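You operate a simulated robot arm through the tools that you are given. There is no shell and no other tool. Be economical: measure what you need, move in short steps, check, and stop when the job is done.

You are at the controls of a simulated two-armed robot. One attempt, no reset.

Task
Hold the large measuring cup on the open end of the bench with the blue door steady with one hand and put the cardboard tube that says "95" from the near end of the blue cabinet top in it with the other.
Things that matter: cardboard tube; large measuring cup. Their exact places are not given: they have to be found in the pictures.

Only the result counts: the job must be done as asked and must still hold three seconds after the hand-in. Knocking over, shifting, dropping, spilling or breaking anything else fails it.

Robot
Two 6-joint arms with two-finger parallel grippers on one trunk, on a base that drives. Base frame: it is fixed to the floor where the robot stands at the start and does not move with it; the origin is under the middle of the robot, x ahead of it, y to its left, z up. Lengths are in m, angles in rad, forces in N, time in s.
The left shoulder is at the start at [-0.089, 0.177, 0.806], the right one opposite. With the tool pointing down near the work surface each hand reaches from about 0.1 to 0.7 m from the robot's upright axis, wherever it stands, measured 20 degrees to its own side. Places, roughly: large measuring cup [2, -1.5, 1]. Payload 1.57 kg a hand.
Tool frame (each hand has its own): the origin (TCP) lies between the finger pads and is the grasp point; the fingertips stand 0.03 m ahead of it; z points along the fingers, y is the line along which they close. The gripper opens to 0.08 m. The fingers are 0.017 m wide and 0.012 m thick; the gripper's body (0.04 by 0.082 m) begins 0.08 m behind the TCP.
Orientation is that of the tool frame in the base frame, as a unit quaternion [w, x, y, z]. With the fingers straight down and closing along the base's y, the tool's x points along the base's -x, its y along +y and its z along -z.

Tools
- The arms move only by the tool jog_arm. It takes "left_plan", "right_plan" or both (then of equal length, played together; a hand with none holds still); each is a list of rows, each a list of 7 numbers: the shift along the tool's x, y, z in m, then the turn, a rotation vector about the tool's x, y, z in rad, then the finger opening in m, from 0 to 0.08. In form: [[tx, ty, tz, wx, wy, wz, jaw], ...]. A call has 1 to 10 rows; each row shifts and turns the commanded pose from where the row before left it, along the tool's axes as they then stand. A row lasts 0.2 s, in which the tool goes at most 0.05 m and 0.15 rad; a call with a longer step from one row to the next is refused whole, and so is a gripper value outside its range. Where a pose cannot be reached the arm comes as near as it can. A force on the tool above 40 N (or 10 N above the force at the start of the call, whichever is more), or a blocked arm, ends the call early, and 0.2 s more pass. The fingers move at their own pace (about 0.072 m/s each) and stop on an object; they squeeze with about 28 N. The grip force told is the motor's: it shows also when the fingers shut on nothing. Time passes only in rows, and 0.2 s behind the last, so rows that do not move let the fingers close. It gives the time, the measured TCP pose, the force on the tool (base axes), the opening and the grip force at its end, in the units of the frame above (readings bear some noise), with the torque about the TCP (base axes, N m) and any sound that the robot's microphone picked up.
- Cameras (640 x 400 px; columns grow to the right, rows downward): "scene" is now at [0.0405, -0.0041, 1.5297]; the picture's right is [-0.05, -1.00, 0.00], its down [-0.72, 0.04, -0.70] and it looks along [0.70, -0.04, -0.72] (base axes); focal length 271 px, centre (320, 200). "left" rides on the left gripper at [0.072, 0.007, -0.122] in its tool frame; the picture's right is [-0.09, 1.00, 0.00], its down [-0.84, -0.08, -0.54] and it looks along [-0.54, -0.05, 0.84] (tool axes); focal length 238 px, centre (320, 200). "right" rides on the right gripper at [0.072, -0.007, -0.122] in its tool frame; the picture's right is [0.09, 1.00, 0.00], its down [-0.84, 0.08, -0.54] and it looks along [-0.54, 0.05, 0.84] (tool axes); focal length 238 px, centre (320, 200).
- camera(camera): a new picture of that camera. It takes no simulated time.
- lift_body(by): slides the trunk up (or, below 0, down) by that many m; the arms and the scene camera ride with it, the base frame stays. It gives what a move gives, with no picture.
- roll_base(legs): drives the robot by 1 to 6 legs, each [ahead, left, turn to the left] in m, m and rad, along the robot's own axes; the way and the turn of a leg run together, so that a leg with both is an arc; at most 1.5 m and 3.142 rad a leg. The arms and the cameras ride along, it lands a little off, and it stops where it bumps. It gives what a move gives.
- aim_head(pan, tilt): turns the head with the scene camera to pan (to the left, within 2.496 rad either way) and tilt (down, from -0.506 to 1.204), counted from straight ahead of the robot. It gives what a move gives.
- measure_at(camera, pixels): for up to 12 pixels [column, row] of the newest picture of that camera ("zoom" is the newest enlarged one), the place [x, y, z] in the base frame of the surface seen there, good to about 0.002 m. It takes no simulated time.
- enlarge(camera, box): a new picture of the part [left, top, right, bottom] of that camera's present view, enlarged. It takes no simulated time.
- close_job(): hands the job in; it is judged then, once.

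Go step by step. Measure first, check grasps and placings, and put right what went wrong. The budget is 80 turns and 62 pictures, counting those below and the enlarged ones. Unless the task says otherwise, let go and move clear before handing in, and close with one line.

The tools are called as a command line: name --argument value ..., lists and objects as JSON in quotes. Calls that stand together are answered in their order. jog_arm: Moves the arms, as the interface text tells. Its arguments: {"type":"object","properties":{"left_plan":{"type":"array","items":{"type":"array","items":{"type":"number"}}},"right_plan":{"type":"array","items":{"type":"array","items":{"type":"number"}}}},"required":[]} The other tools are called the same way: lift_body (by) slides the trunk up or down; roll_base (legs) drives the base; aim_head (pan, tilt) turns the head that bears the scene camera; camera (camera) takes a picture; measure_at (camera, pixels) gives the place of the surface under pixels of a picture; enlarge (camera, box) takes an enlarged picture of a part of a camera's view; close_job () hands the job in.

At the start:

```text
time_s: 0.0
left_position: [0.4416, 0.2156, 1.1912]
left_tcp_rot: [-0.001, 0.0, 1.0, 0.0]
left_contact_force: [-0.2, -0.4, 1.1]
left_torque: [0.01, -0.01, -0.01]
left_width: 0.08
left_grasp_force: 0.1
right_position: [0.4603, -0.2466, 1.1234]
right_tcp_rot: [0.0, 0.0, 1.0, 0.001]
right_contact_force: [-0.3, -0.6, 0.7]
right_torque: [0.01, -0.02, 0.03]
right_width: 0.08
right_grasp_force: 0.0
trunk travel left (down, up): [-0.25, 0.078]
robot x, y, heading: [-0.0025, -0.0002, -0.004]
head pan, tilt: [-0.054, 0.799]
```

scene: 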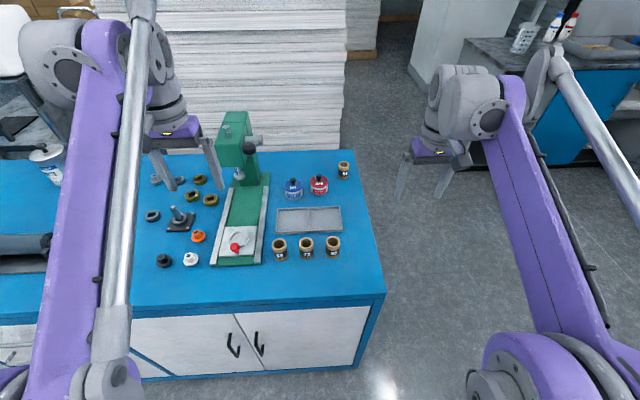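
right: 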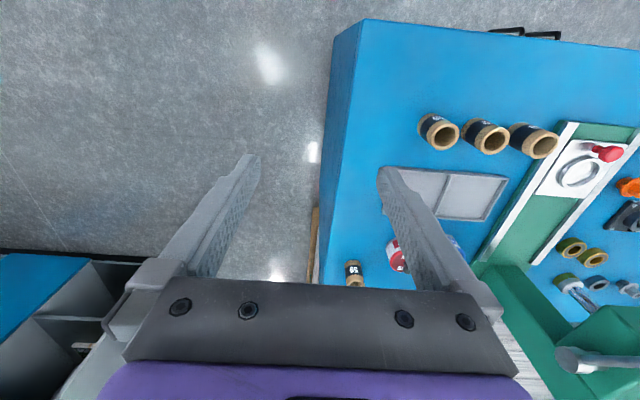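
left: 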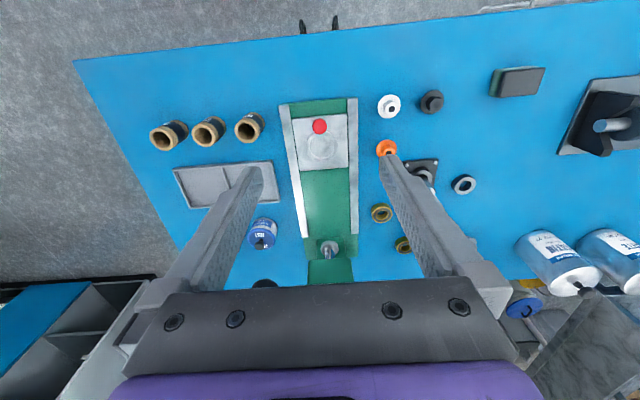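

The scene shows three tubes around (280-333, 247) and one at (343,170); I enlarge to read the labels and measure.

enlarge --camera "scene" --box '[250, 150, 370, 270]'

measure_at --camera "scene" --pixels '[[280, 243], [306, 241], [333, 241], [344, 165], [300, 280], [375, 280], [345, 155], [525, 38], [480, 50]]'

enlarge --camera "scene" --box '[400, 0, 640, 150]'

```text
3.33 times, centred on (310, 210) of scene
```

zoom: 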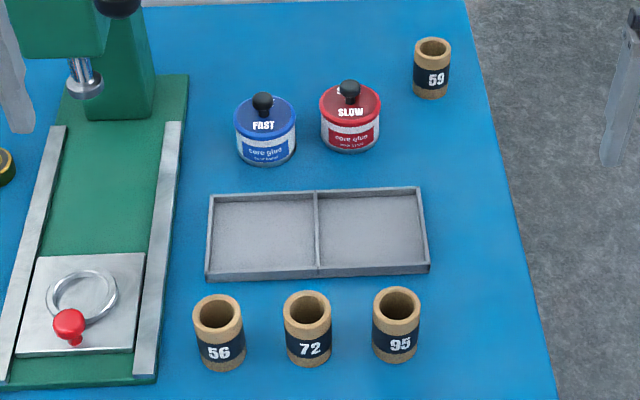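

```text
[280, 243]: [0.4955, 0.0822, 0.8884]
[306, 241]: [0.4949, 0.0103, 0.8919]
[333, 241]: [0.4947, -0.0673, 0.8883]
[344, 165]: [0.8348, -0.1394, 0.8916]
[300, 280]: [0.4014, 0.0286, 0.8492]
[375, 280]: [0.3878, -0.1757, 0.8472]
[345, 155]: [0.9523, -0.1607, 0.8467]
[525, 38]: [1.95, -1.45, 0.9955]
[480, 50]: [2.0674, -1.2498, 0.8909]
```

```text
2.67 times, centred on (520, 75) of scene
```

zoom: 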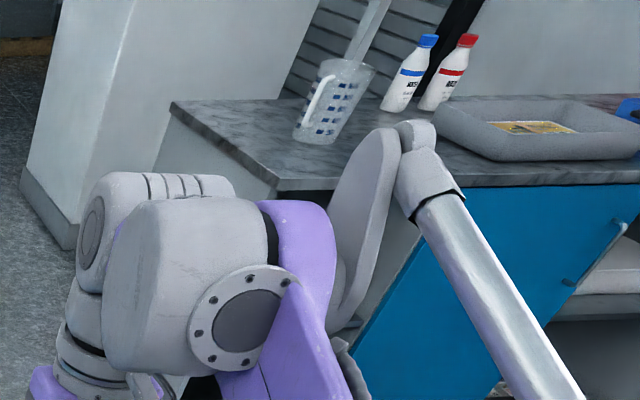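

Tube "95" is the rightmost of the front row (scene 333,241). I get a close view from the right camera and measure its rim.

enlarge --camera "right" --box '[400, 90, 480, 170]'

enlarge --camera "scene" --box '[310, 225, 355, 265]'

```text
5.00 times, centred on (440, 130) of right
```

zoom: 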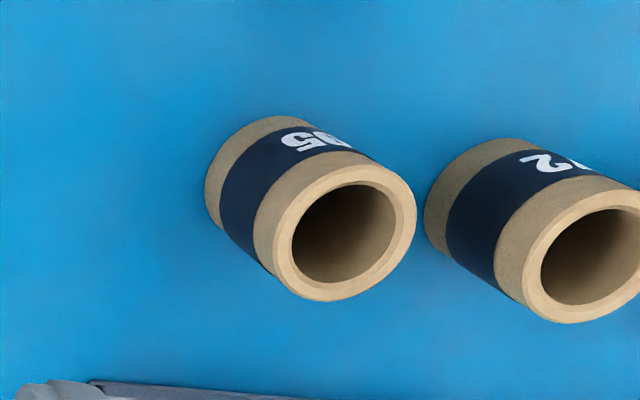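

```text
10.00 times, centred on (332, 245) of scene
```

zoom: 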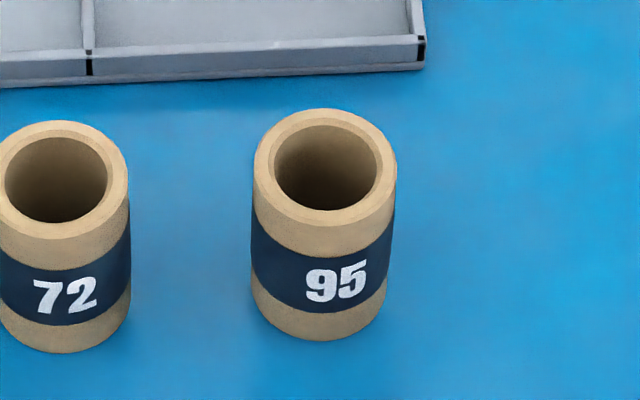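

measure_at --camera "zoom" --pixels '[[263, 168], [388, 170], [325, 114], [325, 218], [325, 335], [320, 380], [123, 180], [418, 60]]'

```text
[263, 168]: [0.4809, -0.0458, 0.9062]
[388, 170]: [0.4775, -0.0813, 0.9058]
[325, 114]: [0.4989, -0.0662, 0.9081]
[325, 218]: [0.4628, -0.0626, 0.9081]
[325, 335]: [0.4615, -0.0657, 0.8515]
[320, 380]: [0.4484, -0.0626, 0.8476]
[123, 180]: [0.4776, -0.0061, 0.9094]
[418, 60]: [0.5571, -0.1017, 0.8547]
```

Tube 95 is centred near (0.480, -0.064), about 0.04 wide, top 0.908, surface 0.847. I move the right hand above it with a 0.06 opening and check.

jog_arm --right_plan '[[-0.005, 0.045, 0, 0, 0, 0, 0.064], [-0.005, 0.045, 0, 0, 0, 0, 0.064], [-0.005, 0.045, 0, 0, 0, 0, 0.064], [-0.005, 0.0475, 0, 0, 0, 0, 0.064], [0, 0, 0.045, 0, 0, 0, 0.064], [0, 0, 0.045, 0, 0, 0, 0.064], [0, 0, 0.04, 0, 0, 0, 0.064], [0, 0, 0.02, 0, 0, 0, 0.064], [0, 0, 0, 0, 0, 0, 0.064]]'

camera --camera "right"

```text
time_s: 2.0
left_position: [0.4419, 0.2147, 1.1914]
left_tcp_rot: [0.001, 0.0, 1.0, 0.0]
left_contact_force: [1.1, -0.2, -0.3]
left_torque: [-0.02, 0.04, -0.03]
left_width: 0.0795
left_grasp_force: 0.1
right_position: [0.4797, -0.0639, 0.9732]
right_tcp_rot: [-0.001, 0.0, 1.0, -0.001]
right_contact_force: [1.1, 0.2, 0.2]
right_torque: [0.01, -0.03, 0.01]
right_width: 0.0641
right_grasp_force: 0.0
trunk travel left (down, up): [-0.25, 0.078]
robot x, y, heading: [0.0009, -0.0, -0.001]
head pan, tilt: [-0.054, 0.799]
```

```text
54 pictures are left
```

right: 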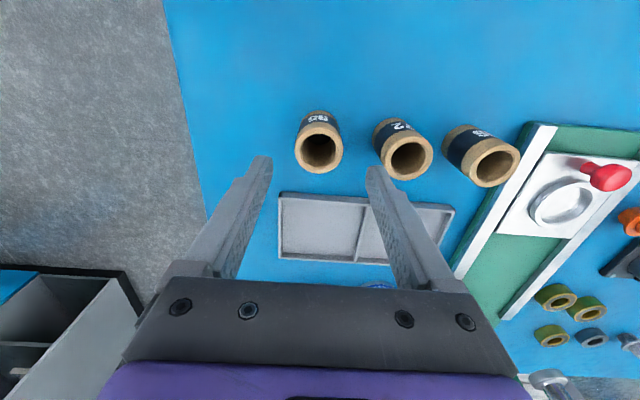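

The 95 tube sits at (319,145), ahead of the fingers' midline (about 318). I measure its rim once more before descending.

measure_at --camera "right" --pixels '[[298, 152], [340, 152], [319, 133], [320, 170], [412, 177], [376, 150]]'

```text
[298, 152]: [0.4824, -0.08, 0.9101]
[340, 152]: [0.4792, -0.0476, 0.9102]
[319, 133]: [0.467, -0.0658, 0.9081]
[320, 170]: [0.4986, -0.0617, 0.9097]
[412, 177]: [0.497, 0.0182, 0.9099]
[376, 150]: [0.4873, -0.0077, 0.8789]
```

The tube centre is (0.482, -0.064), so alignment is good. I descend 0.081 and close.

jog_arm --right_plan '[[-0.002, 0, 0.03, 0, 0, 0, 0.064], [0, 0, 0.03, 0, 0, 0, 0.064], [0, 0, 0.021, 0, 0, 0, 0.064], [0, 0, 0, 0, 0, 0, 0.064], [0, 0, 0, 0, 0, 0, 0.02], [0, 0, 0, 0, 0, 0, 0.02], [0, 0, 0, 0, 0, 0, 0.02]]'

camera --camera "right"

```text
time_s: 3.6
left_position: [0.4422, 0.2144, 1.1907]
left_tcp_rot: [0.0, 0.001, 1.0, 0.0]
left_contact_force: [1.0, 0.8, 0.5]
left_torque: [-0.02, 0.01, -0.01]
left_width: 0.08
left_grasp_force: 0.0
right_position: [0.4818, -0.0644, 0.8906]
right_tcp_rot: [0.0, 0.0, 1.0, 0.0]
right_contact_force: [-0.6, -0.2, 0.6]
right_torque: [-0.01, 0.03, 0.03]
right_width: 0.0387
right_grasp_force: 28.1
trunk travel left (down, up): [-0.25, 0.078]
robot x, y, heading: [0.0012, 0.0016, 0.002]
head pan, tilt: [-0.054, 0.799]
```

```text
53 pictures are left
```

right: 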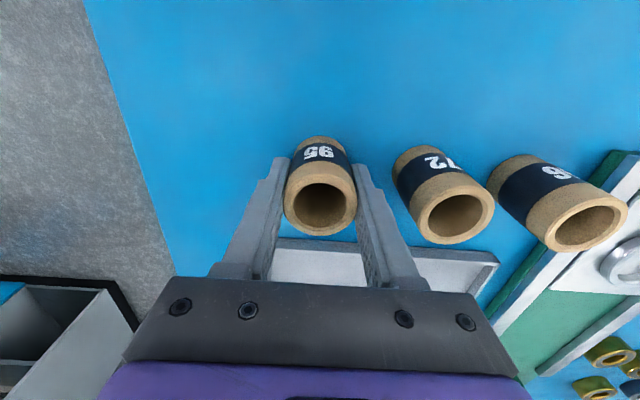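

The tube is held (width 0.0387, grip 28 N). I lift it, and look ahead to the bench with the head.

jog_arm --right_plan '[[0, 0, -0.04, 0, 0, 0, 0.02], [0, 0, -0.05, 0, 0, 0, 0.02], [0, 0, -0.05, 0, 0, 0, 0.02], [0, 0, -0.05, 0, 0, 0, 0.02], [0, 0, -0.04, 0, 0, 0, 0.02], [0, -0.045, 0, 0, 0, 0, 0.02], [0, -0.045, 0, 0, 0, 0, 0.02], [0, -0.045, 0, 0, 0, 0, 0.02], [0, -0.045, 0, 0, 0, 0, 0.02]]'

aim_head --pan -0.75 --tilt 0.45

camera --camera "scene"

```text
time_s: 5.6
left_position: [0.4422, 0.2137, 1.1906]
left_tcp_rot: [0.001, 0.0, 1.0, 0.0]
left_contact_force: [-0.5, -0.3, 0.6]
left_torque: [-0.01, 0.0, -0.03]
left_width: 0.0797
left_grasp_force: 0.0
right_position: [0.4816, -0.2477, 1.1227]
right_tcp_rot: [0.0, 0.0, 1.0, 0.0]
right_contact_force: [-0.1, 0.2, -1.2]
right_torque: [0.01, 0.0, 0.0]
right_width: 0.0386
right_grasp_force: 28.1
trunk travel left (down, up): [-0.25, 0.078]
robot x, y, heading: [0.0034, 0.0036, 0.001]
head pan, tilt: [-0.054, 0.799]
```

```text
time_s: 6.7
left_position: [0.4414, 0.2147, 1.1909]
left_tcp_rot: [0.0, 0.0, 1.0, 0.0]
left_contact_force: [-0.2, 0.4, 0.7]
left_torque: [-0.02, 0.0, 0.03]
left_width: 0.08
left_grasp_force: 0.0
right_position: [0.483, -0.2458, 1.1222]
right_tcp_rot: [0.001, 0.0, 1.0, 0.0]
right_contact_force: [-0.2, -0.5, -1.0]
right_torque: [0.01, -0.01, -0.01]
right_width: 0.0384
right_grasp_force: 28.5
trunk travel left (down, up): [-0.25, 0.078]
robot x, y, heading: [0.0026, -0.0007, -0.001]
head pan, tilt: [-0.75, 0.45]
```

```text
52 pictures are left
```

scene: 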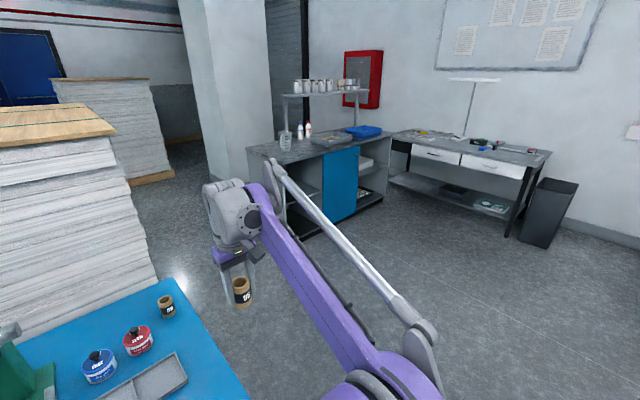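

The bench with the blue door is at (315,160), cup at (285,140). I zoom and measure the bench's corners, floor, obstacles.

enlarge --camera "scene" --box '[230, 80, 400, 240]'

measure_at --camera "scene" --pixels '[[248, 147], [283, 163], [380, 134], [330, 220], [375, 200], [215, 180], [245, 180], [285, 130], [157, 283], [195, 180], [400, 260], [125, 170]]'

```text
2.50 times, centred on (315, 160) of scene
```

zoom: 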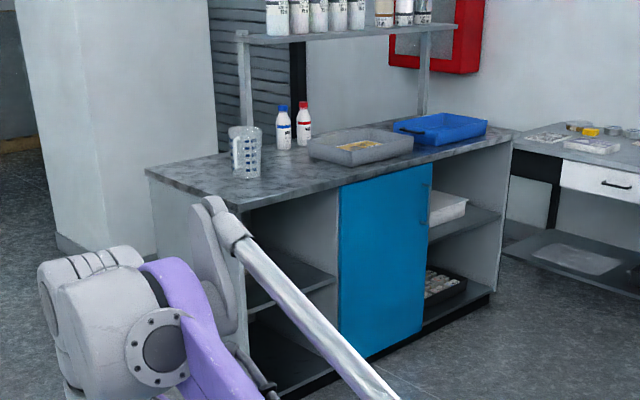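

```text
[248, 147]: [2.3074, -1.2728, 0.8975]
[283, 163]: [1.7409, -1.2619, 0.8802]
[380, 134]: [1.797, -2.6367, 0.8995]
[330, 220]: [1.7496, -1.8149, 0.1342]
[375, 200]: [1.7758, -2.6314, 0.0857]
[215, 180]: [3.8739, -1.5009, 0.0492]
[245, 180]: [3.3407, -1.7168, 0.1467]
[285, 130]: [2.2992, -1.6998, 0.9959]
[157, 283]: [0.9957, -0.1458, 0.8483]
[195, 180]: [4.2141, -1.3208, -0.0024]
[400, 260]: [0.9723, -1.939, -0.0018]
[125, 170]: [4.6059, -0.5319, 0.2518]
```

Bench front edge is x≈1.73, open end at y≈-1.27, cup about (1.95,-1.45). I check that the floor to my right is clear before strafing.

aim_head --pan -1.6 --tilt 0.6

camera --camera "scene"

```text
time_s: 7.8
left_position: [0.4413, 0.2151, 1.1911]
left_tcp_rot: [0.0, 0.0, 1.0, 0.001]
left_contact_force: [0.4, 0.0, 0.7]
left_torque: [0.0, 0.01, 0.01]
left_width: 0.08
left_grasp_force: 0.1
right_position: [0.4811, -0.2458, 1.1221]
right_tcp_rot: [0.0, 0.0, 1.0, 0.001]
right_contact_force: [-0.6, 0.1, -0.8]
right_torque: [-0.04, -0.01, -0.03]
right_width: 0.0384
right_grasp_force: 27.9
trunk travel left (down, up): [-0.25, 0.078]
robot x, y, heading: [-0.0025, -0.0009, 0.002]
head pan, tilt: [-1.6, 0.6]
```

```text
50 pictures are left
```

scene: 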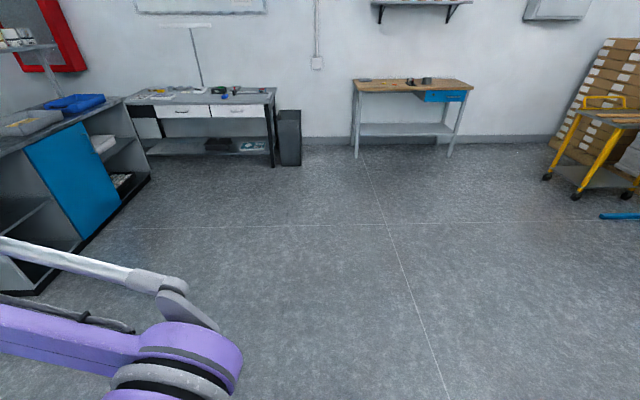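

The floor to the right is clear. I want to back off a bit first so the left hand clears the green press, so I look behind.

aim_head --pan -2.45 --tilt 0.7

camera --camera "scene"

```text
time_s: 9.0
left_position: [0.4423, 0.2147, 1.1906]
left_tcp_rot: [0.0, -0.001, 1.0, 0.0]
left_contact_force: [0.9, 0.0, 0.3]
left_torque: [-0.02, 0.03, 0.02]
left_width: 0.0797
left_grasp_force: 0.1
right_position: [0.4817, -0.2472, 1.1222]
right_tcp_rot: [0.0, 0.0, 1.0, 0.0]
right_contact_force: [-0.5, -0.4, -1.6]
right_torque: [-0.01, 0.0, 0.03]
right_width: 0.0382
right_grasp_force: 28.0
trunk travel left (down, up): [-0.25, 0.078]
robot x, y, heading: [-0.0009, 0.0005, -0.001]
head pan, tilt: [-2.45, 0.7]
```

```text
49 pictures are left
```

scene: 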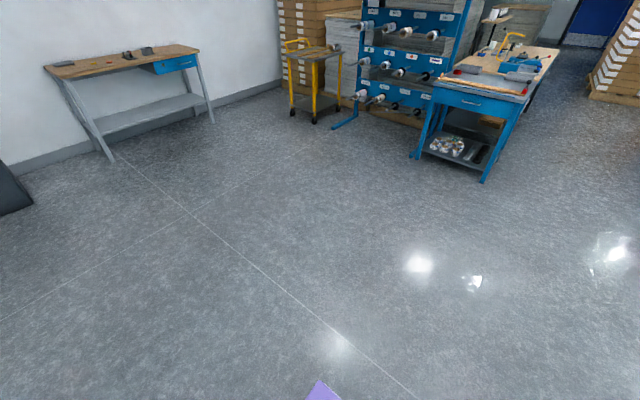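

Clear behind. I back 0.3, strafe 1.45 right, and go ahead to x≈1.1.

roll_base --legs '[[-0.3, 0, 0], [0, -1.45, 0], [1.4, 0, 0]]'

aim_head --pan 0.0 --tilt 0.6

camera --camera "scene"

```text
time_s: 30.2
left_position: [1.5501, -1.2342, 1.1896]
left_tcp_rot: [0.0, -0.001, 1.0, 0.0]
left_contact_force: [0.1, 0.4, 0.0]
left_torque: [-0.02, 0.04, -0.03]
left_width: 0.0803
left_grasp_force: 0.1
right_position: [1.59, -1.6946, 1.1216]
right_tcp_rot: [0.001, -0.001, 1.0, 0.0]
right_contact_force: [1.3, 1.0, -0.2]
right_torque: [0.02, 0.01, 0.01]
right_width: 0.0366
right_grasp_force: 28.2
trunk travel left (down, up): [-0.25, 0.078]
robot x, y, heading: [1.1067, -1.4497, -0.001]
head pan, tilt: [-2.45, 0.7]
```

```text
time_s: 32.4
left_position: [1.5503, -1.2347, 1.1915]
left_tcp_rot: [0.0, -0.001, 1.0, 0.0]
left_contact_force: [-0.2, -0.2, -0.3]
left_torque: [-0.02, -0.06, 0.02]
left_width: 0.0798
left_grasp_force: 0.1
right_position: [1.5899, -1.695, 1.1234]
right_tcp_rot: [0.0, -0.001, 1.0, 0.0]
right_contact_force: [0.2, -0.1, -0.7]
right_torque: [-0.01, 0.01, 0.0]
right_width: 0.0367
right_grasp_force: 28.0
trunk travel left (down, up): [-0.25, 0.078]
robot x, y, heading: [1.1041, -1.4533, 0.001]
head pan, tilt: [0.0, 0.6]
```

```text
48 pictures are left
```

scene: 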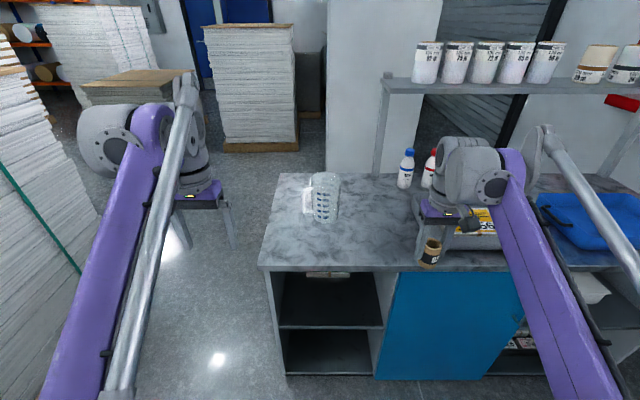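

Now at the bench; the cup is at (324,197) with its handle to the left (308,200). I zoom in on the cup and check the tube in the hand.

camera --camera "right"

enlarge --camera "scene" --box '[284, 162, 364, 232]'

measure_at --camera "zoom" --pixels '[[240, 100], [425, 100], [340, 85], [335, 140], [320, 320], [400, 320], [180, 170], [180, 260], [200, 220], [335, 200], [300, 370], [250, 330]]'

```text
47 pictures are left
```

right: 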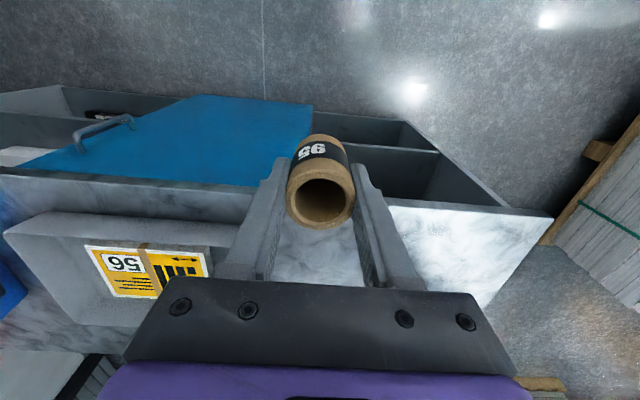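

```text
5.71 times, centred on (324, 197) of scene
```

zoom: 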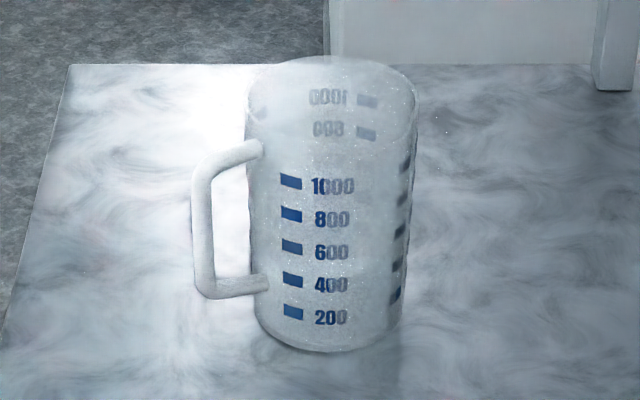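

```text
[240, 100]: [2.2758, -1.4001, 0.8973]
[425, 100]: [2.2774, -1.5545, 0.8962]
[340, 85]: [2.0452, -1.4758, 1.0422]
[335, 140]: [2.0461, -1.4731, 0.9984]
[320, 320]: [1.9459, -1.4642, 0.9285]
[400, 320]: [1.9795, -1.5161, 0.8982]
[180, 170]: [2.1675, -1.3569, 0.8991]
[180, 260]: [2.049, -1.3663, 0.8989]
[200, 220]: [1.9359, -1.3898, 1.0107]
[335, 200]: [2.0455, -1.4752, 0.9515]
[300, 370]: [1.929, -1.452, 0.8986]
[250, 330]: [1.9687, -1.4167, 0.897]
```

The tube is held well. I need the cup axis, rim and handle more finely.

measure_at --camera "zoom" --pixels '[[250, 150], [225, 160], [204, 180], [203, 250], [208, 290], [260, 283], [330, 187], [325, 252], [290, 182], [400, 232], [265, 110], [405, 165]]'

measure_at --camera "scene" --pixels '[[270, 250], [268, 262], [405, 182], [282, 176], [480, 230], [440, 222]]'

```text
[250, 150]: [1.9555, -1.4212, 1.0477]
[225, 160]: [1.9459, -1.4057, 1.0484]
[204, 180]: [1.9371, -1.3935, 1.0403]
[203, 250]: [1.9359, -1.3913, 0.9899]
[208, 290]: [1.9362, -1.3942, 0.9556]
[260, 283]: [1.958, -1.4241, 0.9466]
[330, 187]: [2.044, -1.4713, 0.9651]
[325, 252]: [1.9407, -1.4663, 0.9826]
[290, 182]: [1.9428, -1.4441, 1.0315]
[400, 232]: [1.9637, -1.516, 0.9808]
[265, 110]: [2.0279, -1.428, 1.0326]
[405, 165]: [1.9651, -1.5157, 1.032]
```

```text
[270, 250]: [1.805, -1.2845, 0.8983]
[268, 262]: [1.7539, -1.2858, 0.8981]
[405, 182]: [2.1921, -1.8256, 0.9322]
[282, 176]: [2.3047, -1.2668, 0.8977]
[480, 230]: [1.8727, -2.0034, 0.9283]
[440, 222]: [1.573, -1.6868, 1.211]
```

Cup axis ≈ (1.995,-1.473), radius ≈0.055, handle bar near (1.94,-1.394), z 0.955–1.045. I'll roll 0.27 nearer, then pitch the left hand 45° to come at the handle from the left front, with the right hand vertical over the cup.

roll_base --legs '[[0.27, 0, 0]]'

jog_arm --left_plan '[[0, 0, 0, 0, 0, 0.137, 0.06], [0, 0, 0, 0, 0, 0.137, 0.06], [0, 0, 0, 0, 0, 0.137, 0.06], [0, 0, 0, 0, 0, 0.137, 0.06], [0, 0, 0, 0, 0, 0.137, 0.06], [0, 0, 0, 0, 0, 0.137, 0.06], [0, 0, 0, 0, 0, 0.137, 0.06]]'

jog_arm --left_plan '[[0, 0, 0, 0, -0.131, 0, 0.06], [0, 0, 0, 0, -0.131, 0, 0.06], [0, 0, 0, 0, -0.131, 0, 0.06], [0, 0, 0, 0, -0.131, 0, 0.06], [0, 0, 0, 0, -0.131, 0, 0.06], [0, 0, 0, 0, -0.131, 0, 0.06]]'

camera --camera "scene"

camera --camera "left"

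```text
time_s: 34.3
left_position: [1.8203, -1.2356, 1.1917]
left_tcp_rot: [0.0, 0.0, 1.0, 0.0]
left_contact_force: [-0.1, -0.2, -0.8]
left_torque: [0.04, 0.02, -0.02]
left_width: 0.0799
left_grasp_force: 0.1
right_position: [1.8612, -1.6959, 1.1225]
right_tcp_rot: [0.0, 0.0, 1.0, 0.001]
right_contact_force: [0.1, -0.1, -0.9]
right_torque: [0.01, 0.03, 0.0]
right_width: 0.0366
right_grasp_force: 27.8
trunk travel left (down, up): [-0.25, 0.078]
robot x, y, heading: [1.3814, -1.4512, -0.0]
head pan, tilt: [0.0, 0.6]
```

```text
time_s: 35.9
left_position: [1.8219, -1.2352, 1.1926]
left_tcp_rot: [0.0, 0.462, 0.887, 0.0]
left_contact_force: [-0.3, -1.0, 0.5]
left_torque: [0.0, 0.04, 0.01]
left_width: 0.06
left_grasp_force: 0.1
right_position: [1.8605, -1.6968, 1.1236]
right_tcp_rot: [0.001, 0.001, 1.0, 0.0]
right_contact_force: [-0.8, -0.5, -0.6]
right_torque: [-0.05, 0.0, -0.02]
right_width: 0.0363
right_grasp_force: 27.9
trunk travel left (down, up): [-0.25, 0.078]
robot x, y, heading: [1.3741, -1.4452, -0.002]
head pan, tilt: [0.0, 0.6]
```

```text
time_s: 37.3
left_position: [1.8203, -1.2363, 1.1905]
left_tcp_rot: [0.34, 0.426, 0.819, -0.177]
left_contact_force: [-0.6, 1.3, -0.2]
left_torque: [0.03, -0.02, 0.0]
left_width: 0.06
left_grasp_force: 0.0
right_position: [1.8607, -1.6963, 1.1228]
right_tcp_rot: [0.0, 0.001, 1.0, 0.0]
right_contact_force: [0.3, 0.2, 0.4]
right_torque: [-0.01, 0.0, 0.0]
right_width: 0.0364
right_grasp_force: 28.1
trunk travel left (down, up): [-0.25, 0.078]
robot x, y, heading: [1.3765, -1.449, -0.005]
head pan, tilt: [0.0, 0.6]
```

```text
45 pictures are left
```

scene: 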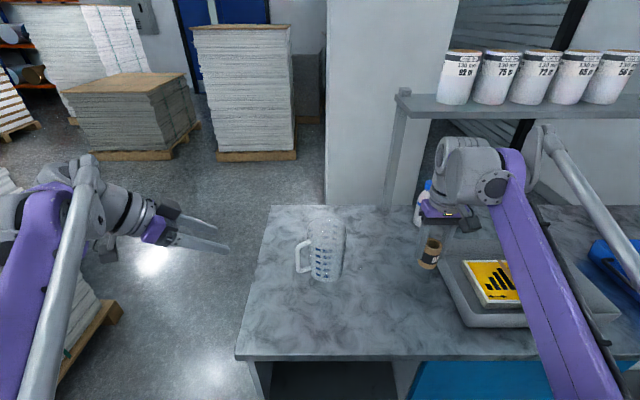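

```text
44 pictures are left
```

left: 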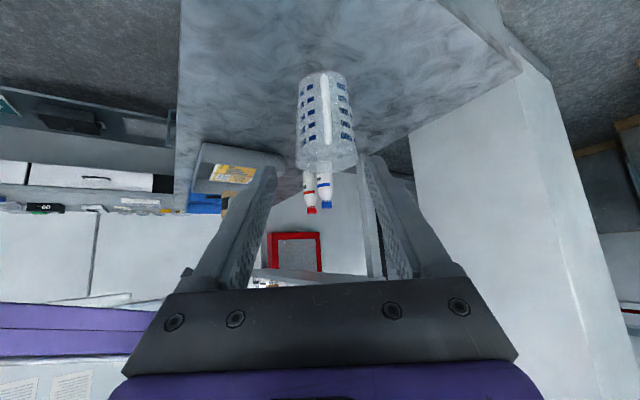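

The left hand's tilted view sees the handle edge-on at about (326,110), so the azimuth is right. I re-measure the handle and cup closely in both cameras.

enlarge --camera "left" --box '[280, 60, 376, 180]'

enlarge --camera "scene" --box '[280, 205, 370, 295]'

measure_at --camera "left" --pixels '[[324, 85], [324, 95], [325, 105], [326, 115], [326, 125], [322, 90], [328, 110], [328, 135]]'

```text
3.33 times, centred on (328, 120) of left
```

zoom: 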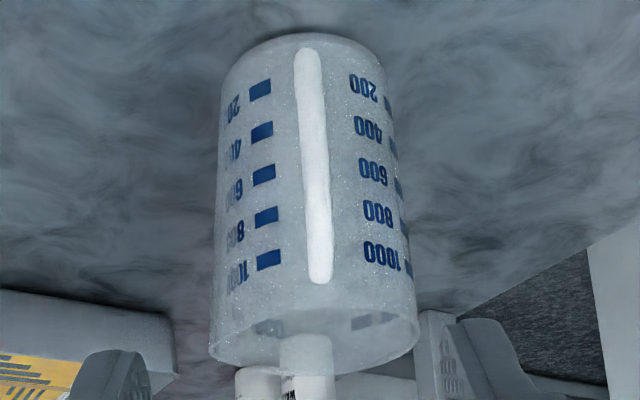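

```text
4.44 times, centred on (325, 250) of scene
```

zoom: 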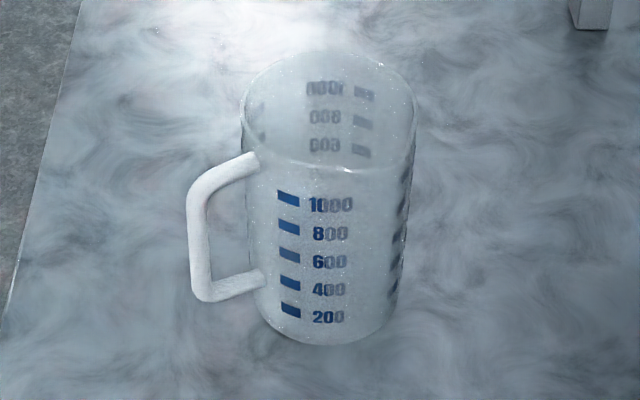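

```text
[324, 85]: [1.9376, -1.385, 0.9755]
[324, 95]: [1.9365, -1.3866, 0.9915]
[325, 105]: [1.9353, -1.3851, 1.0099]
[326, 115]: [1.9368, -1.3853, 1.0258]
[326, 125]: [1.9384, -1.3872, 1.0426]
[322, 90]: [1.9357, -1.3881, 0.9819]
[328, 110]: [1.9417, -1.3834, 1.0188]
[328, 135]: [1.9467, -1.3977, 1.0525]
```

The bar's outer face is at (1.937,-1.386), z up to ~1.045. I measure the rim for centre and height.

measure_at --camera "zoom" --pixels '[[330, 172], [290, 163], [370, 170], [242, 110], [415, 110], [300, 60], [330, 54], [360, 58], [410, 130], [248, 135]]'

```text
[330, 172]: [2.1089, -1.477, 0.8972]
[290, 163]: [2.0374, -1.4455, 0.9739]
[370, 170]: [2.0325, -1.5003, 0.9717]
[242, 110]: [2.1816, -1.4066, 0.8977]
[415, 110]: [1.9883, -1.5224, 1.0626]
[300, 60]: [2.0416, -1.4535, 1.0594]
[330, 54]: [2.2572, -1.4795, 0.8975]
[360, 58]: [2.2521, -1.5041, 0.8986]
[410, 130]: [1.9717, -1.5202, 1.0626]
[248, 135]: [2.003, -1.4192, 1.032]
```

Rim top is z≈1.063, cup centre (1.992,-1.471). The handle lies almost exactly along the left tool axis, 0.269 away; I go 0.19 along with the small side corrections and look.

jog_arm --left_plan '[[-0.0033, 0.005, 0.04, 0, 0, 0, 0.06], [-0.0033, 0.0052, 0.04, 0, 0, 0, 0.06], [0, 0, 0.04, 0, 0, 0, 0.06], [0, 0, 0.04, 0, 0, 0, 0.06], [0, 0, 0.03, 0, 0, 0, 0.06], [0, 0, 0, 0, 0, 0, 0.06]]'

camera --camera "left"

camera --camera "scene"

```text
time_s: 38.7
left_position: [1.9107, -1.3418, 1.0642]
left_tcp_rot: [0.34, 0.427, 0.819, -0.177]
left_contact_force: [0.5, 0.0, 0.7]
left_torque: [0.01, 0.0, 0.04]
left_width: 0.0599
left_grasp_force: 0.1
right_position: [1.8603, -1.6965, 1.1232]
right_tcp_rot: [0.0, 0.001, 1.0, 0.0]
right_contact_force: [-0.6, 0.2, -0.1]
right_torque: [0.0, 0.0, 0.01]
right_width: 0.0365
right_grasp_force: 27.8
trunk travel left (down, up): [-0.25, 0.078]
robot x, y, heading: [1.3783, -1.4511, 0.001]
head pan, tilt: [0.0, 0.6]
```

```text
41 pictures are left
```

left: 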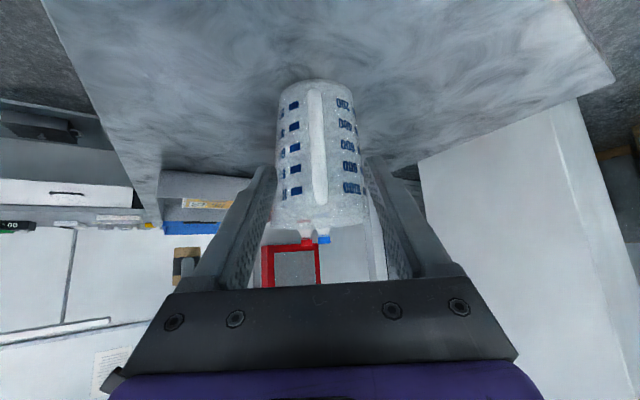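

```text
40 pictures are left
```

scene: 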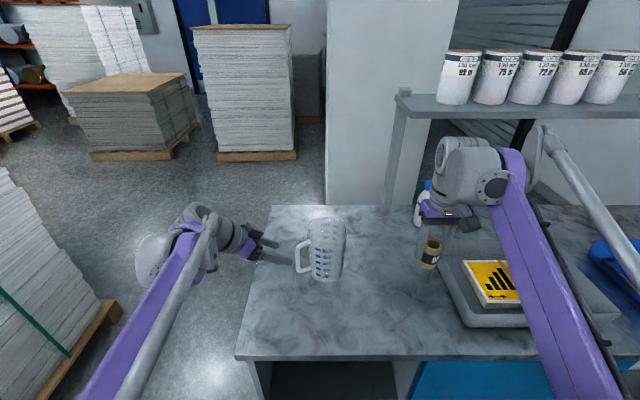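

The bar now shows at (317,140) between the fingers. I measure it for a last alignment.

measure_at --camera "left" --pixels '[[316, 110], [317, 130], [318, 150], [319, 170], [312, 150], [324, 150], [320, 190]]'

```text
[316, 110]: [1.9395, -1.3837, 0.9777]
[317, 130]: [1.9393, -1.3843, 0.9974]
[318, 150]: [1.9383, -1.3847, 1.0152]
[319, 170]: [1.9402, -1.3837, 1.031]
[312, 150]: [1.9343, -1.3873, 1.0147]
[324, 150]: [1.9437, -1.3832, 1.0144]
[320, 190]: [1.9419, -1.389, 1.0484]
```

Alignment is within a millimetre; 0.082 more along the tool axis to straddle the bar, without closing yet.

jog_arm --left_plan '[[0.0015, -0.001, 0.03, 0, 0, 0, 0.06], [0, 0, 0.03, 0, 0, 0, 0.06], [0, 0, 0.022, 0, 0, 0, 0.06], [0, 0, 0, 0, 0, 0, 0.06]]'

camera --camera "left"

enlarge --camera "scene" --box '[210, 190, 370, 300]'

```text
time_s: 39.7
left_position: [1.94, -1.3922, 1.0036]
left_tcp_rot: [0.34, 0.426, 0.819, -0.177]
left_contact_force: [-0.8, 0.3, 0.3]
left_torque: [0.02, 0.02, -0.01]
left_width: 0.0604
left_grasp_force: 0.0
right_position: [1.8606, -1.6967, 1.1233]
right_tcp_rot: [0.0, 0.001, 1.0, -0.001]
right_contact_force: [0.8, -0.1, -1.2]
right_torque: [0.02, -0.01, 0.0]
right_width: 0.0365
right_grasp_force: 28.1
trunk travel left (down, up): [-0.25, 0.078]
robot x, y, heading: [1.3804, -1.4516, -0.004]
head pan, tilt: [0.0, 0.6]
```

```text
39 pictures are left
```

left: 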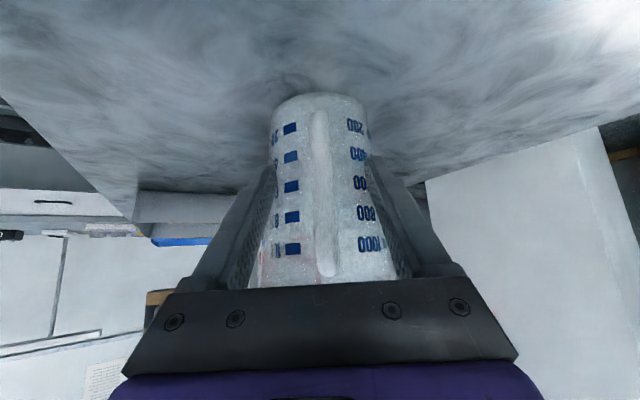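

```text
3.64 times, centred on (290, 245) of scene
```

zoom: 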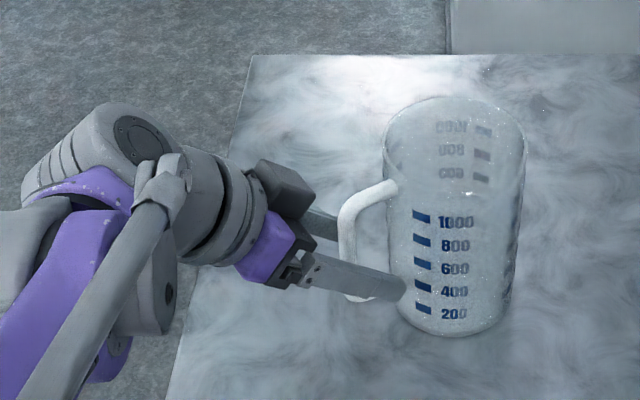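

The bar is between the fingers. I re-measure it against the TCP (1.940,-1.392) before closing so the cup isn't dragged.

measure_at --camera "left" --pixels '[[319, 140], [320, 165], [322, 190], [323, 215], [314, 190], [329, 190], [325, 250]]'

```text
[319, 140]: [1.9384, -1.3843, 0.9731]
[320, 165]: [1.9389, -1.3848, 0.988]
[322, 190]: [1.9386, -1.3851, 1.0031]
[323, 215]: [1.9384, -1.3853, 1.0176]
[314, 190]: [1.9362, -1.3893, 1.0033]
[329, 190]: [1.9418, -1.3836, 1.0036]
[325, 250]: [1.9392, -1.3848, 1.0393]
```

The bar lies ~3 mm toward tool +y. I shift by that, then close gradually.

jog_arm --left_plan '[[0, 0.003, 0, 0, 0, 0, 0.06], [0, 0, 0, 0, 0, 0, 0.04], [0, 0, 0, 0, 0, 0, 0.025], [0, 0, 0, 0, 0, 0, 0.018], [0, 0, 0, 0, 0, 0, 0.014], [0, 0, 0, 0, 0, 0, 0.01], [0, 0, 0, 0, 0, 0, 0.005], [0, 0, 0, 0, 0, 0, 0.005]]'

enlarge --camera "scene" --box '[210, 190, 370, 300]'

```text
time_s: 41.5
left_position: [1.9414, -1.3896, 1.0028]
left_tcp_rot: [0.34, 0.426, 0.819, -0.177]
left_contact_force: [0.6, -0.4, 0.1]
left_torque: [-0.04, 0.02, 0.02]
left_width: 0.0123
left_grasp_force: 27.9
right_position: [1.8607, -1.6974, 1.1218]
right_tcp_rot: [0.0, 0.001, 1.0, 0.001]
right_contact_force: [-0.9, 0.0, -0.9]
right_torque: [0.03, 0.0, -0.03]
right_width: 0.0364
right_grasp_force: 28.2
trunk travel left (down, up): [-0.25, 0.078]
robot x, y, heading: [1.3799, -1.4482, -0.001]
head pan, tilt: [0.0, 0.6]
```

```text
3.64 times, centred on (290, 245) of scene
```

zoom: 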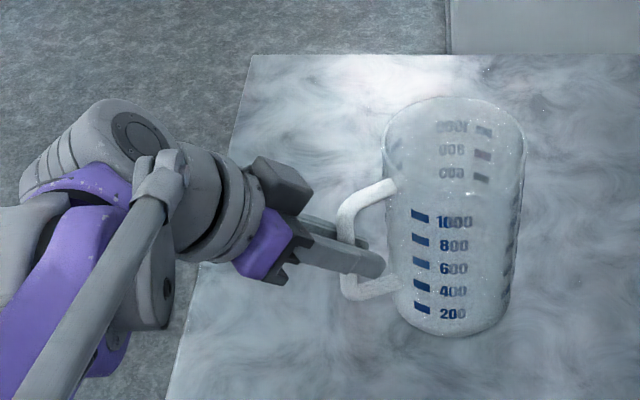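

The handle is gripped (12.3 mm, 28 N) and the cup hasn't moved. I raise the right hand and carry the tube over the cup centre (1.992,-1.471).

jog_arm --right_plan '[[0, 0, -0.05, 0, 0, 0, 0.02], [0, 0, -0.01, 0, 0, 0, 0.02], [-0.022, 0.038, 0, 0, 0, 0, 0.02], [-0.022, 0.038, 0, 0, 0, 0, 0.02], [-0.022, 0.038, 0, 0, 0, 0, 0.02], [-0.022, 0.038, 0, 0, 0, 0, 0.02], [-0.022, 0.038, 0, 0, 0, 0, 0.02], [-0.021, 0.036, 0, 0, 0, 0, 0.02], [0, 0, 0, 0, 0, 0, 0.02]]'

camera --camera "right"

camera --camera "scene"

camera --camera "left"

```text
time_s: 43.5
left_position: [1.9425, -1.39, 1.0024]
left_tcp_rot: [0.339, 0.427, 0.819, -0.177]
left_contact_force: [-0.1, -0.4, 0.3]
left_torque: [-0.07, -0.02, 0.0]
left_width: 0.0124
left_grasp_force: 27.8
right_position: [1.9271, -1.489, 1.1266]
right_tcp_rot: [0.0, 0.0, 1.0, 0.0]
right_contact_force: [-0.3, 0.0, -0.9]
right_torque: [-0.01, -0.03, 0.01]
right_width: 0.0365
right_grasp_force: 27.8
right hand out of reach, approached as far as the arm can: row 4, 5, 6, 7, 8
trunk travel left (down, up): [-0.25, 0.078]
robot x, y, heading: [1.3794, -1.4493, -0.002]
head pan, tilt: [0.0, 0.6]
```

```text
36 pictures are left
```

right: 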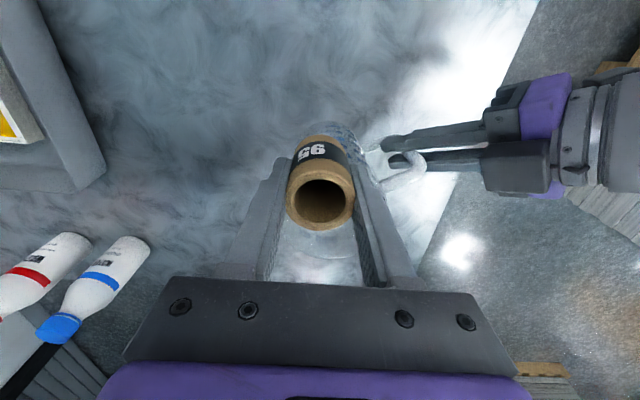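

```text
35 pictures are left
```

scene: 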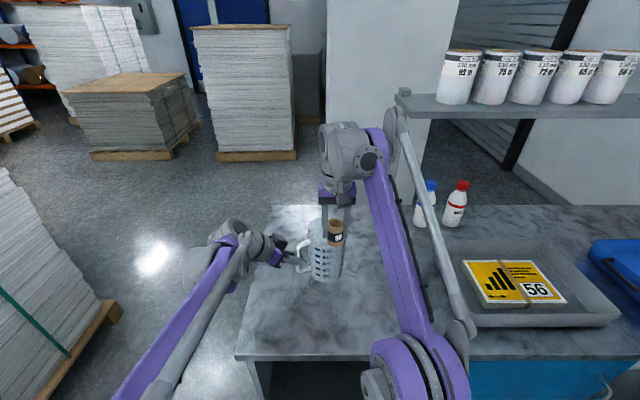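

```text
34 pictures are left
```

left: 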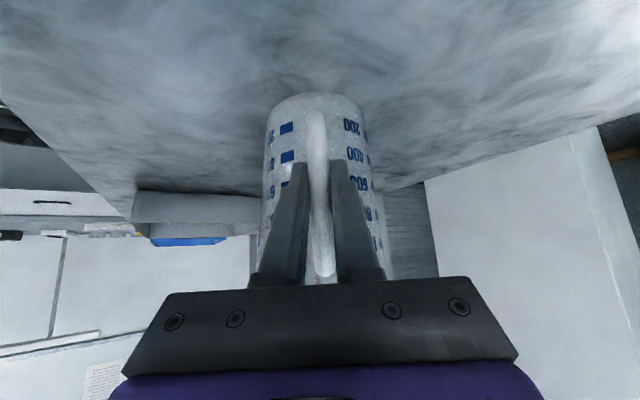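

The right arm ran out of reach at x 1.927 (target 1.992). I'll release the handle, withdraw the left hand along its axis, raise the trunk 0.06 and drive 0.06 nearer, then regrip.

jog_arm --left_plan '[[0, 0, 0, 0, 0, 0, 0.03], [0, 0, 0, 0, 0, 0, 0.06], [0, 0, 0, 0, 0, 0, 0.06], [0, 0, -0.03, 0, 0, 0, 0.06], [0, 0, -0.04, 0, 0, 0, 0.06], [0, 0, -0.045, 0, 0, 0, 0.06], [0, 0, -0.045, 0, 0, 0, 0.06], [0, 0, 0, 0, 0, 0, 0.06]]'

lift_body --by 0.06

```text
time_s: 45.3
left_position: [1.8801, -1.297, 1.116]
left_tcp_rot: [0.34, 0.427, 0.819, -0.177]
left_contact_force: [-0.4, -0.4, -0.8]
left_torque: [0.02, 0.01, 0.0]
left_width: 0.0598
left_grasp_force: 0.1
right_position: [1.9274, -1.4894, 1.1262]
right_tcp_rot: [-0.001, 0.001, 1.0, 0.0]
right_contact_force: [-0.2, 0.5, -1.2]
right_torque: [-0.02, 0.01, 0.01]
right_width: 0.0367
right_grasp_force: 27.5
trunk travel left (down, up): [-0.25, 0.078]
robot x, y, heading: [1.3756, -1.4489, -0.004]
head pan, tilt: [0.0, 0.6]
```

```text
time_s: 46.3
left_position: [1.8781, -1.2965, 1.1754]
left_tcp_rot: [0.34, 0.426, 0.819, -0.177]
left_contact_force: [0.0, -0.7, 0.2]
left_torque: [0.01, -0.02, -0.03]
left_width: 0.0598
left_grasp_force: 0.0
right_position: [1.9245, -1.4879, 1.1868]
right_tcp_rot: [0.001, 0.0, 1.0, 0.0]
right_contact_force: [0.2, 0.1, -0.2]
right_torque: [0.04, -0.03, -0.01]
right_width: 0.0363
right_grasp_force: 28.0
trunk travel left (down, up): [-0.31, 0.018]
robot x, y, heading: [1.3776, -1.4476, -0.005]
head pan, tilt: [0.0, 0.6]
```

Both arms rode up. Now I drive 0.07 ahead, which puts the tube roughly over the cup, with the left hand clear to the side.

roll_base --legs '[[0.07, 0, 0]]'

camera --camera "left"

camera --camera "scene"

```text
time_s: 47.4
left_position: [1.9482, -1.2967, 1.1766]
left_tcp_rot: [0.34, 0.426, 0.819, -0.177]
left_contact_force: [0.6, -0.3, 0.2]
left_torque: [0.02, 0.01, 0.0]
left_width: 0.0598
left_grasp_force: 0.2
right_position: [1.9947, -1.4889, 1.1874]
right_tcp_rot: [0.0, 0.002, 1.0, 0.0]
right_contact_force: [0.2, -0.5, -0.9]
right_torque: [-0.01, 0.03, 0.03]
right_width: 0.0363
right_grasp_force: 28.3
trunk travel left (down, up): [-0.31, 0.018]
robot x, y, heading: [1.4496, -1.4517, -0.003]
head pan, tilt: [0.0, 0.6]
```

```text
33 pictures are left
```

left: 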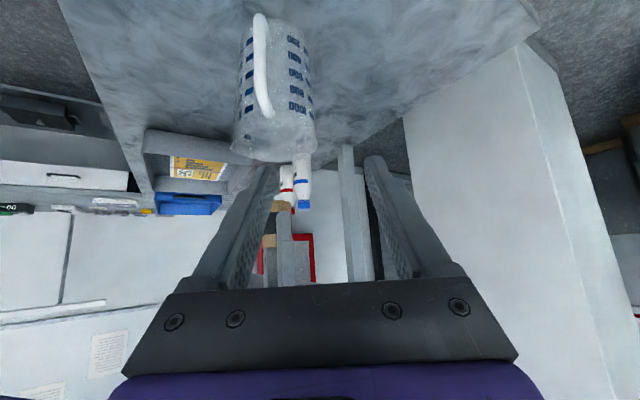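

```text
32 pictures are left
```

scene: 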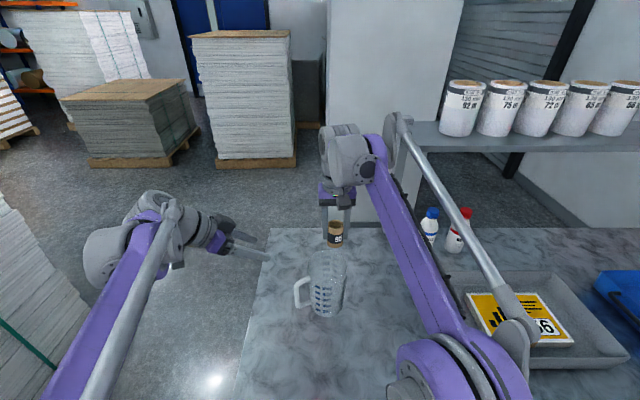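

The cup is intact; handle seen at (262,70) in the left view. I verify the bar and the cup rim position.

measure_at --camera "left" --pixels '[[260, 35], [261, 55], [262, 75], [263, 90], [256, 70], [268, 80]]'

enlarge --camera "scene" --box '[285, 240, 375, 325]'

```text
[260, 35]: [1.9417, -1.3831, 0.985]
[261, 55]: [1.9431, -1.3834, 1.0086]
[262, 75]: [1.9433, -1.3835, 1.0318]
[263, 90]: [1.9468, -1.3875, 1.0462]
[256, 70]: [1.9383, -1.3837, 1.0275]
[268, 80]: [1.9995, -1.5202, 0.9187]
```

```text
4.71 times, centred on (330, 282) of scene
```

zoom: 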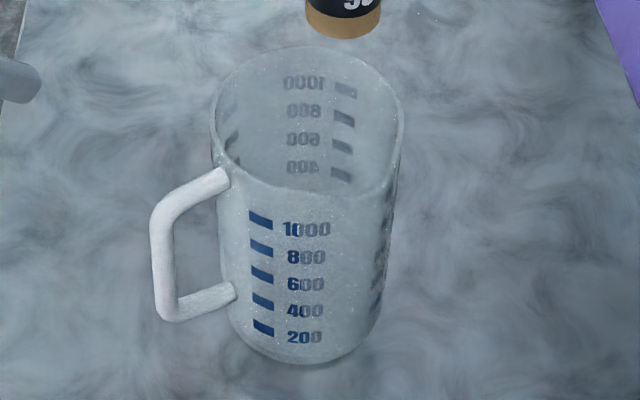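

The bar is where it was. I bring the left hand back to the pre-grasp 0.08 short of it.

jog_arm --left_plan '[[0.0178, -0.0147, 0.0235, 0, 0, 0, 0.06], [0.0178, -0.0147, 0.0235, 0, 0, 0, 0.06], [0.0178, -0.0147, 0.0235, 0, 0, 0, 0.06], [0.0178, -0.0146, 0.0237, 0, 0, 0, 0.06], [0, 0, 0, 0, 0, 0, 0.06]]'

camera --camera "left"

```text
time_s: 48.6
left_position: [1.9099, -1.345, 1.0578]
left_tcp_rot: [0.34, 0.426, 0.819, -0.177]
left_contact_force: [-0.8, 0.7, -0.2]
left_torque: [-0.01, 0.02, -0.05]
left_width: 0.06
left_grasp_force: 0.1
right_position: [1.9958, -1.4885, 1.1859]
right_tcp_rot: [0.0, 0.001, 1.0, 0.0]
right_contact_force: [0.4, 0.0, -1.2]
right_torque: [-0.01, -0.01, 0.02]
right_width: 0.0363
right_grasp_force: 28.4
trunk travel left (down, up): [-0.31, 0.018]
robot x, y, heading: [1.4506, -1.4502, -0.006]
head pan, tilt: [0.0, 0.6]
```

```text
30 pictures are left
```

left: 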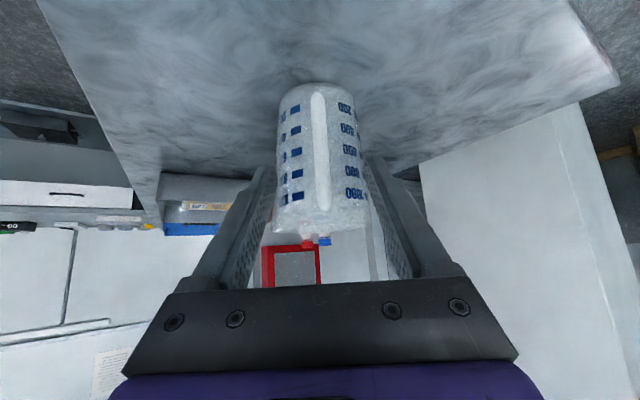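

Aligned as before (bar at column ~320). I go in 0.08 and close gradually.

jog_arm --left_plan '[[0, 0.001, 0.03, 0, 0, 0, 0.06], [0, 0, 0.03, 0, 0, 0, 0.06], [0, 0, 0.019, 0, 0, 0, 0.06], [0, 0, 0, 0, 0, 0, 0.04], [0, 0, 0, 0, 0, 0, 0.025], [0, 0, 0, 0, 0, 0, 0.018], [0, 0, 0, 0, 0, 0, 0.014], [0, 0, 0, 0, 0, 0, 0.01], [0, 0, 0, 0, 0, 0, 0.005], [0, 0, 0, 0, 0, 0, 0.005]]'

enlarge --camera "scene" --box '[265, 210, 385, 325]'

camera --camera "right"

```text
time_s: 50.8
left_position: [1.9442, -1.3901, 1.003]
left_tcp_rot: [0.34, 0.427, 0.819, -0.177]
left_contact_force: [-0.4, 0.0, -0.3]
left_torque: [-0.02, 0.01, 0.03]
left_width: 0.0125
left_grasp_force: 27.9
right_position: [1.9957, -1.4883, 1.187]
right_tcp_rot: [-0.001, 0.001, 1.0, 0.0]
right_contact_force: [0.2, 0.1, -1.0]
right_torque: [0.05, -0.02, -0.02]
right_width: 0.0366
right_grasp_force: 28.0
trunk travel left (down, up): [-0.31, 0.018]
robot x, y, heading: [1.4496, -1.4485, -0.001]
head pan, tilt: [0.0, 0.6]
```

```text
3.48 times, centred on (325, 268) of scene
```

zoom: 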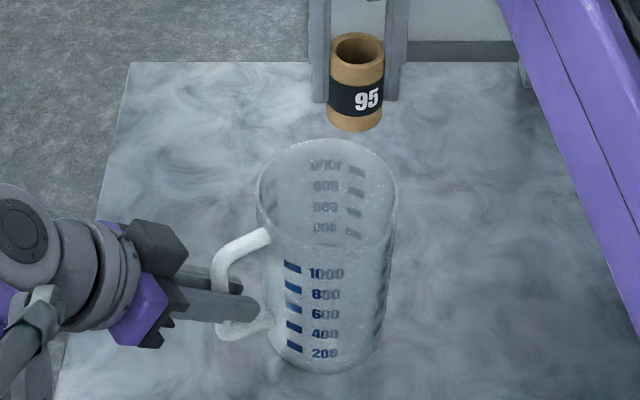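

```text
28 pictures are left
```

right: 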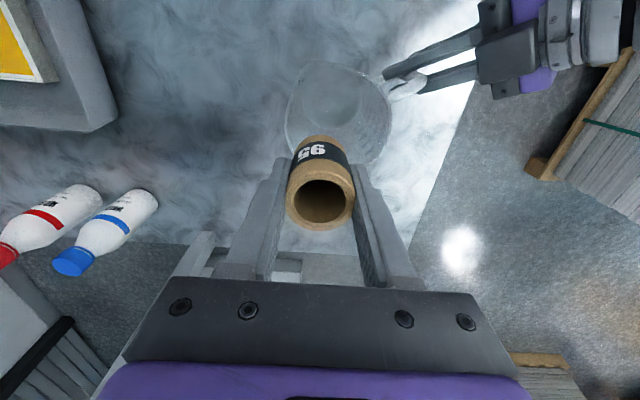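

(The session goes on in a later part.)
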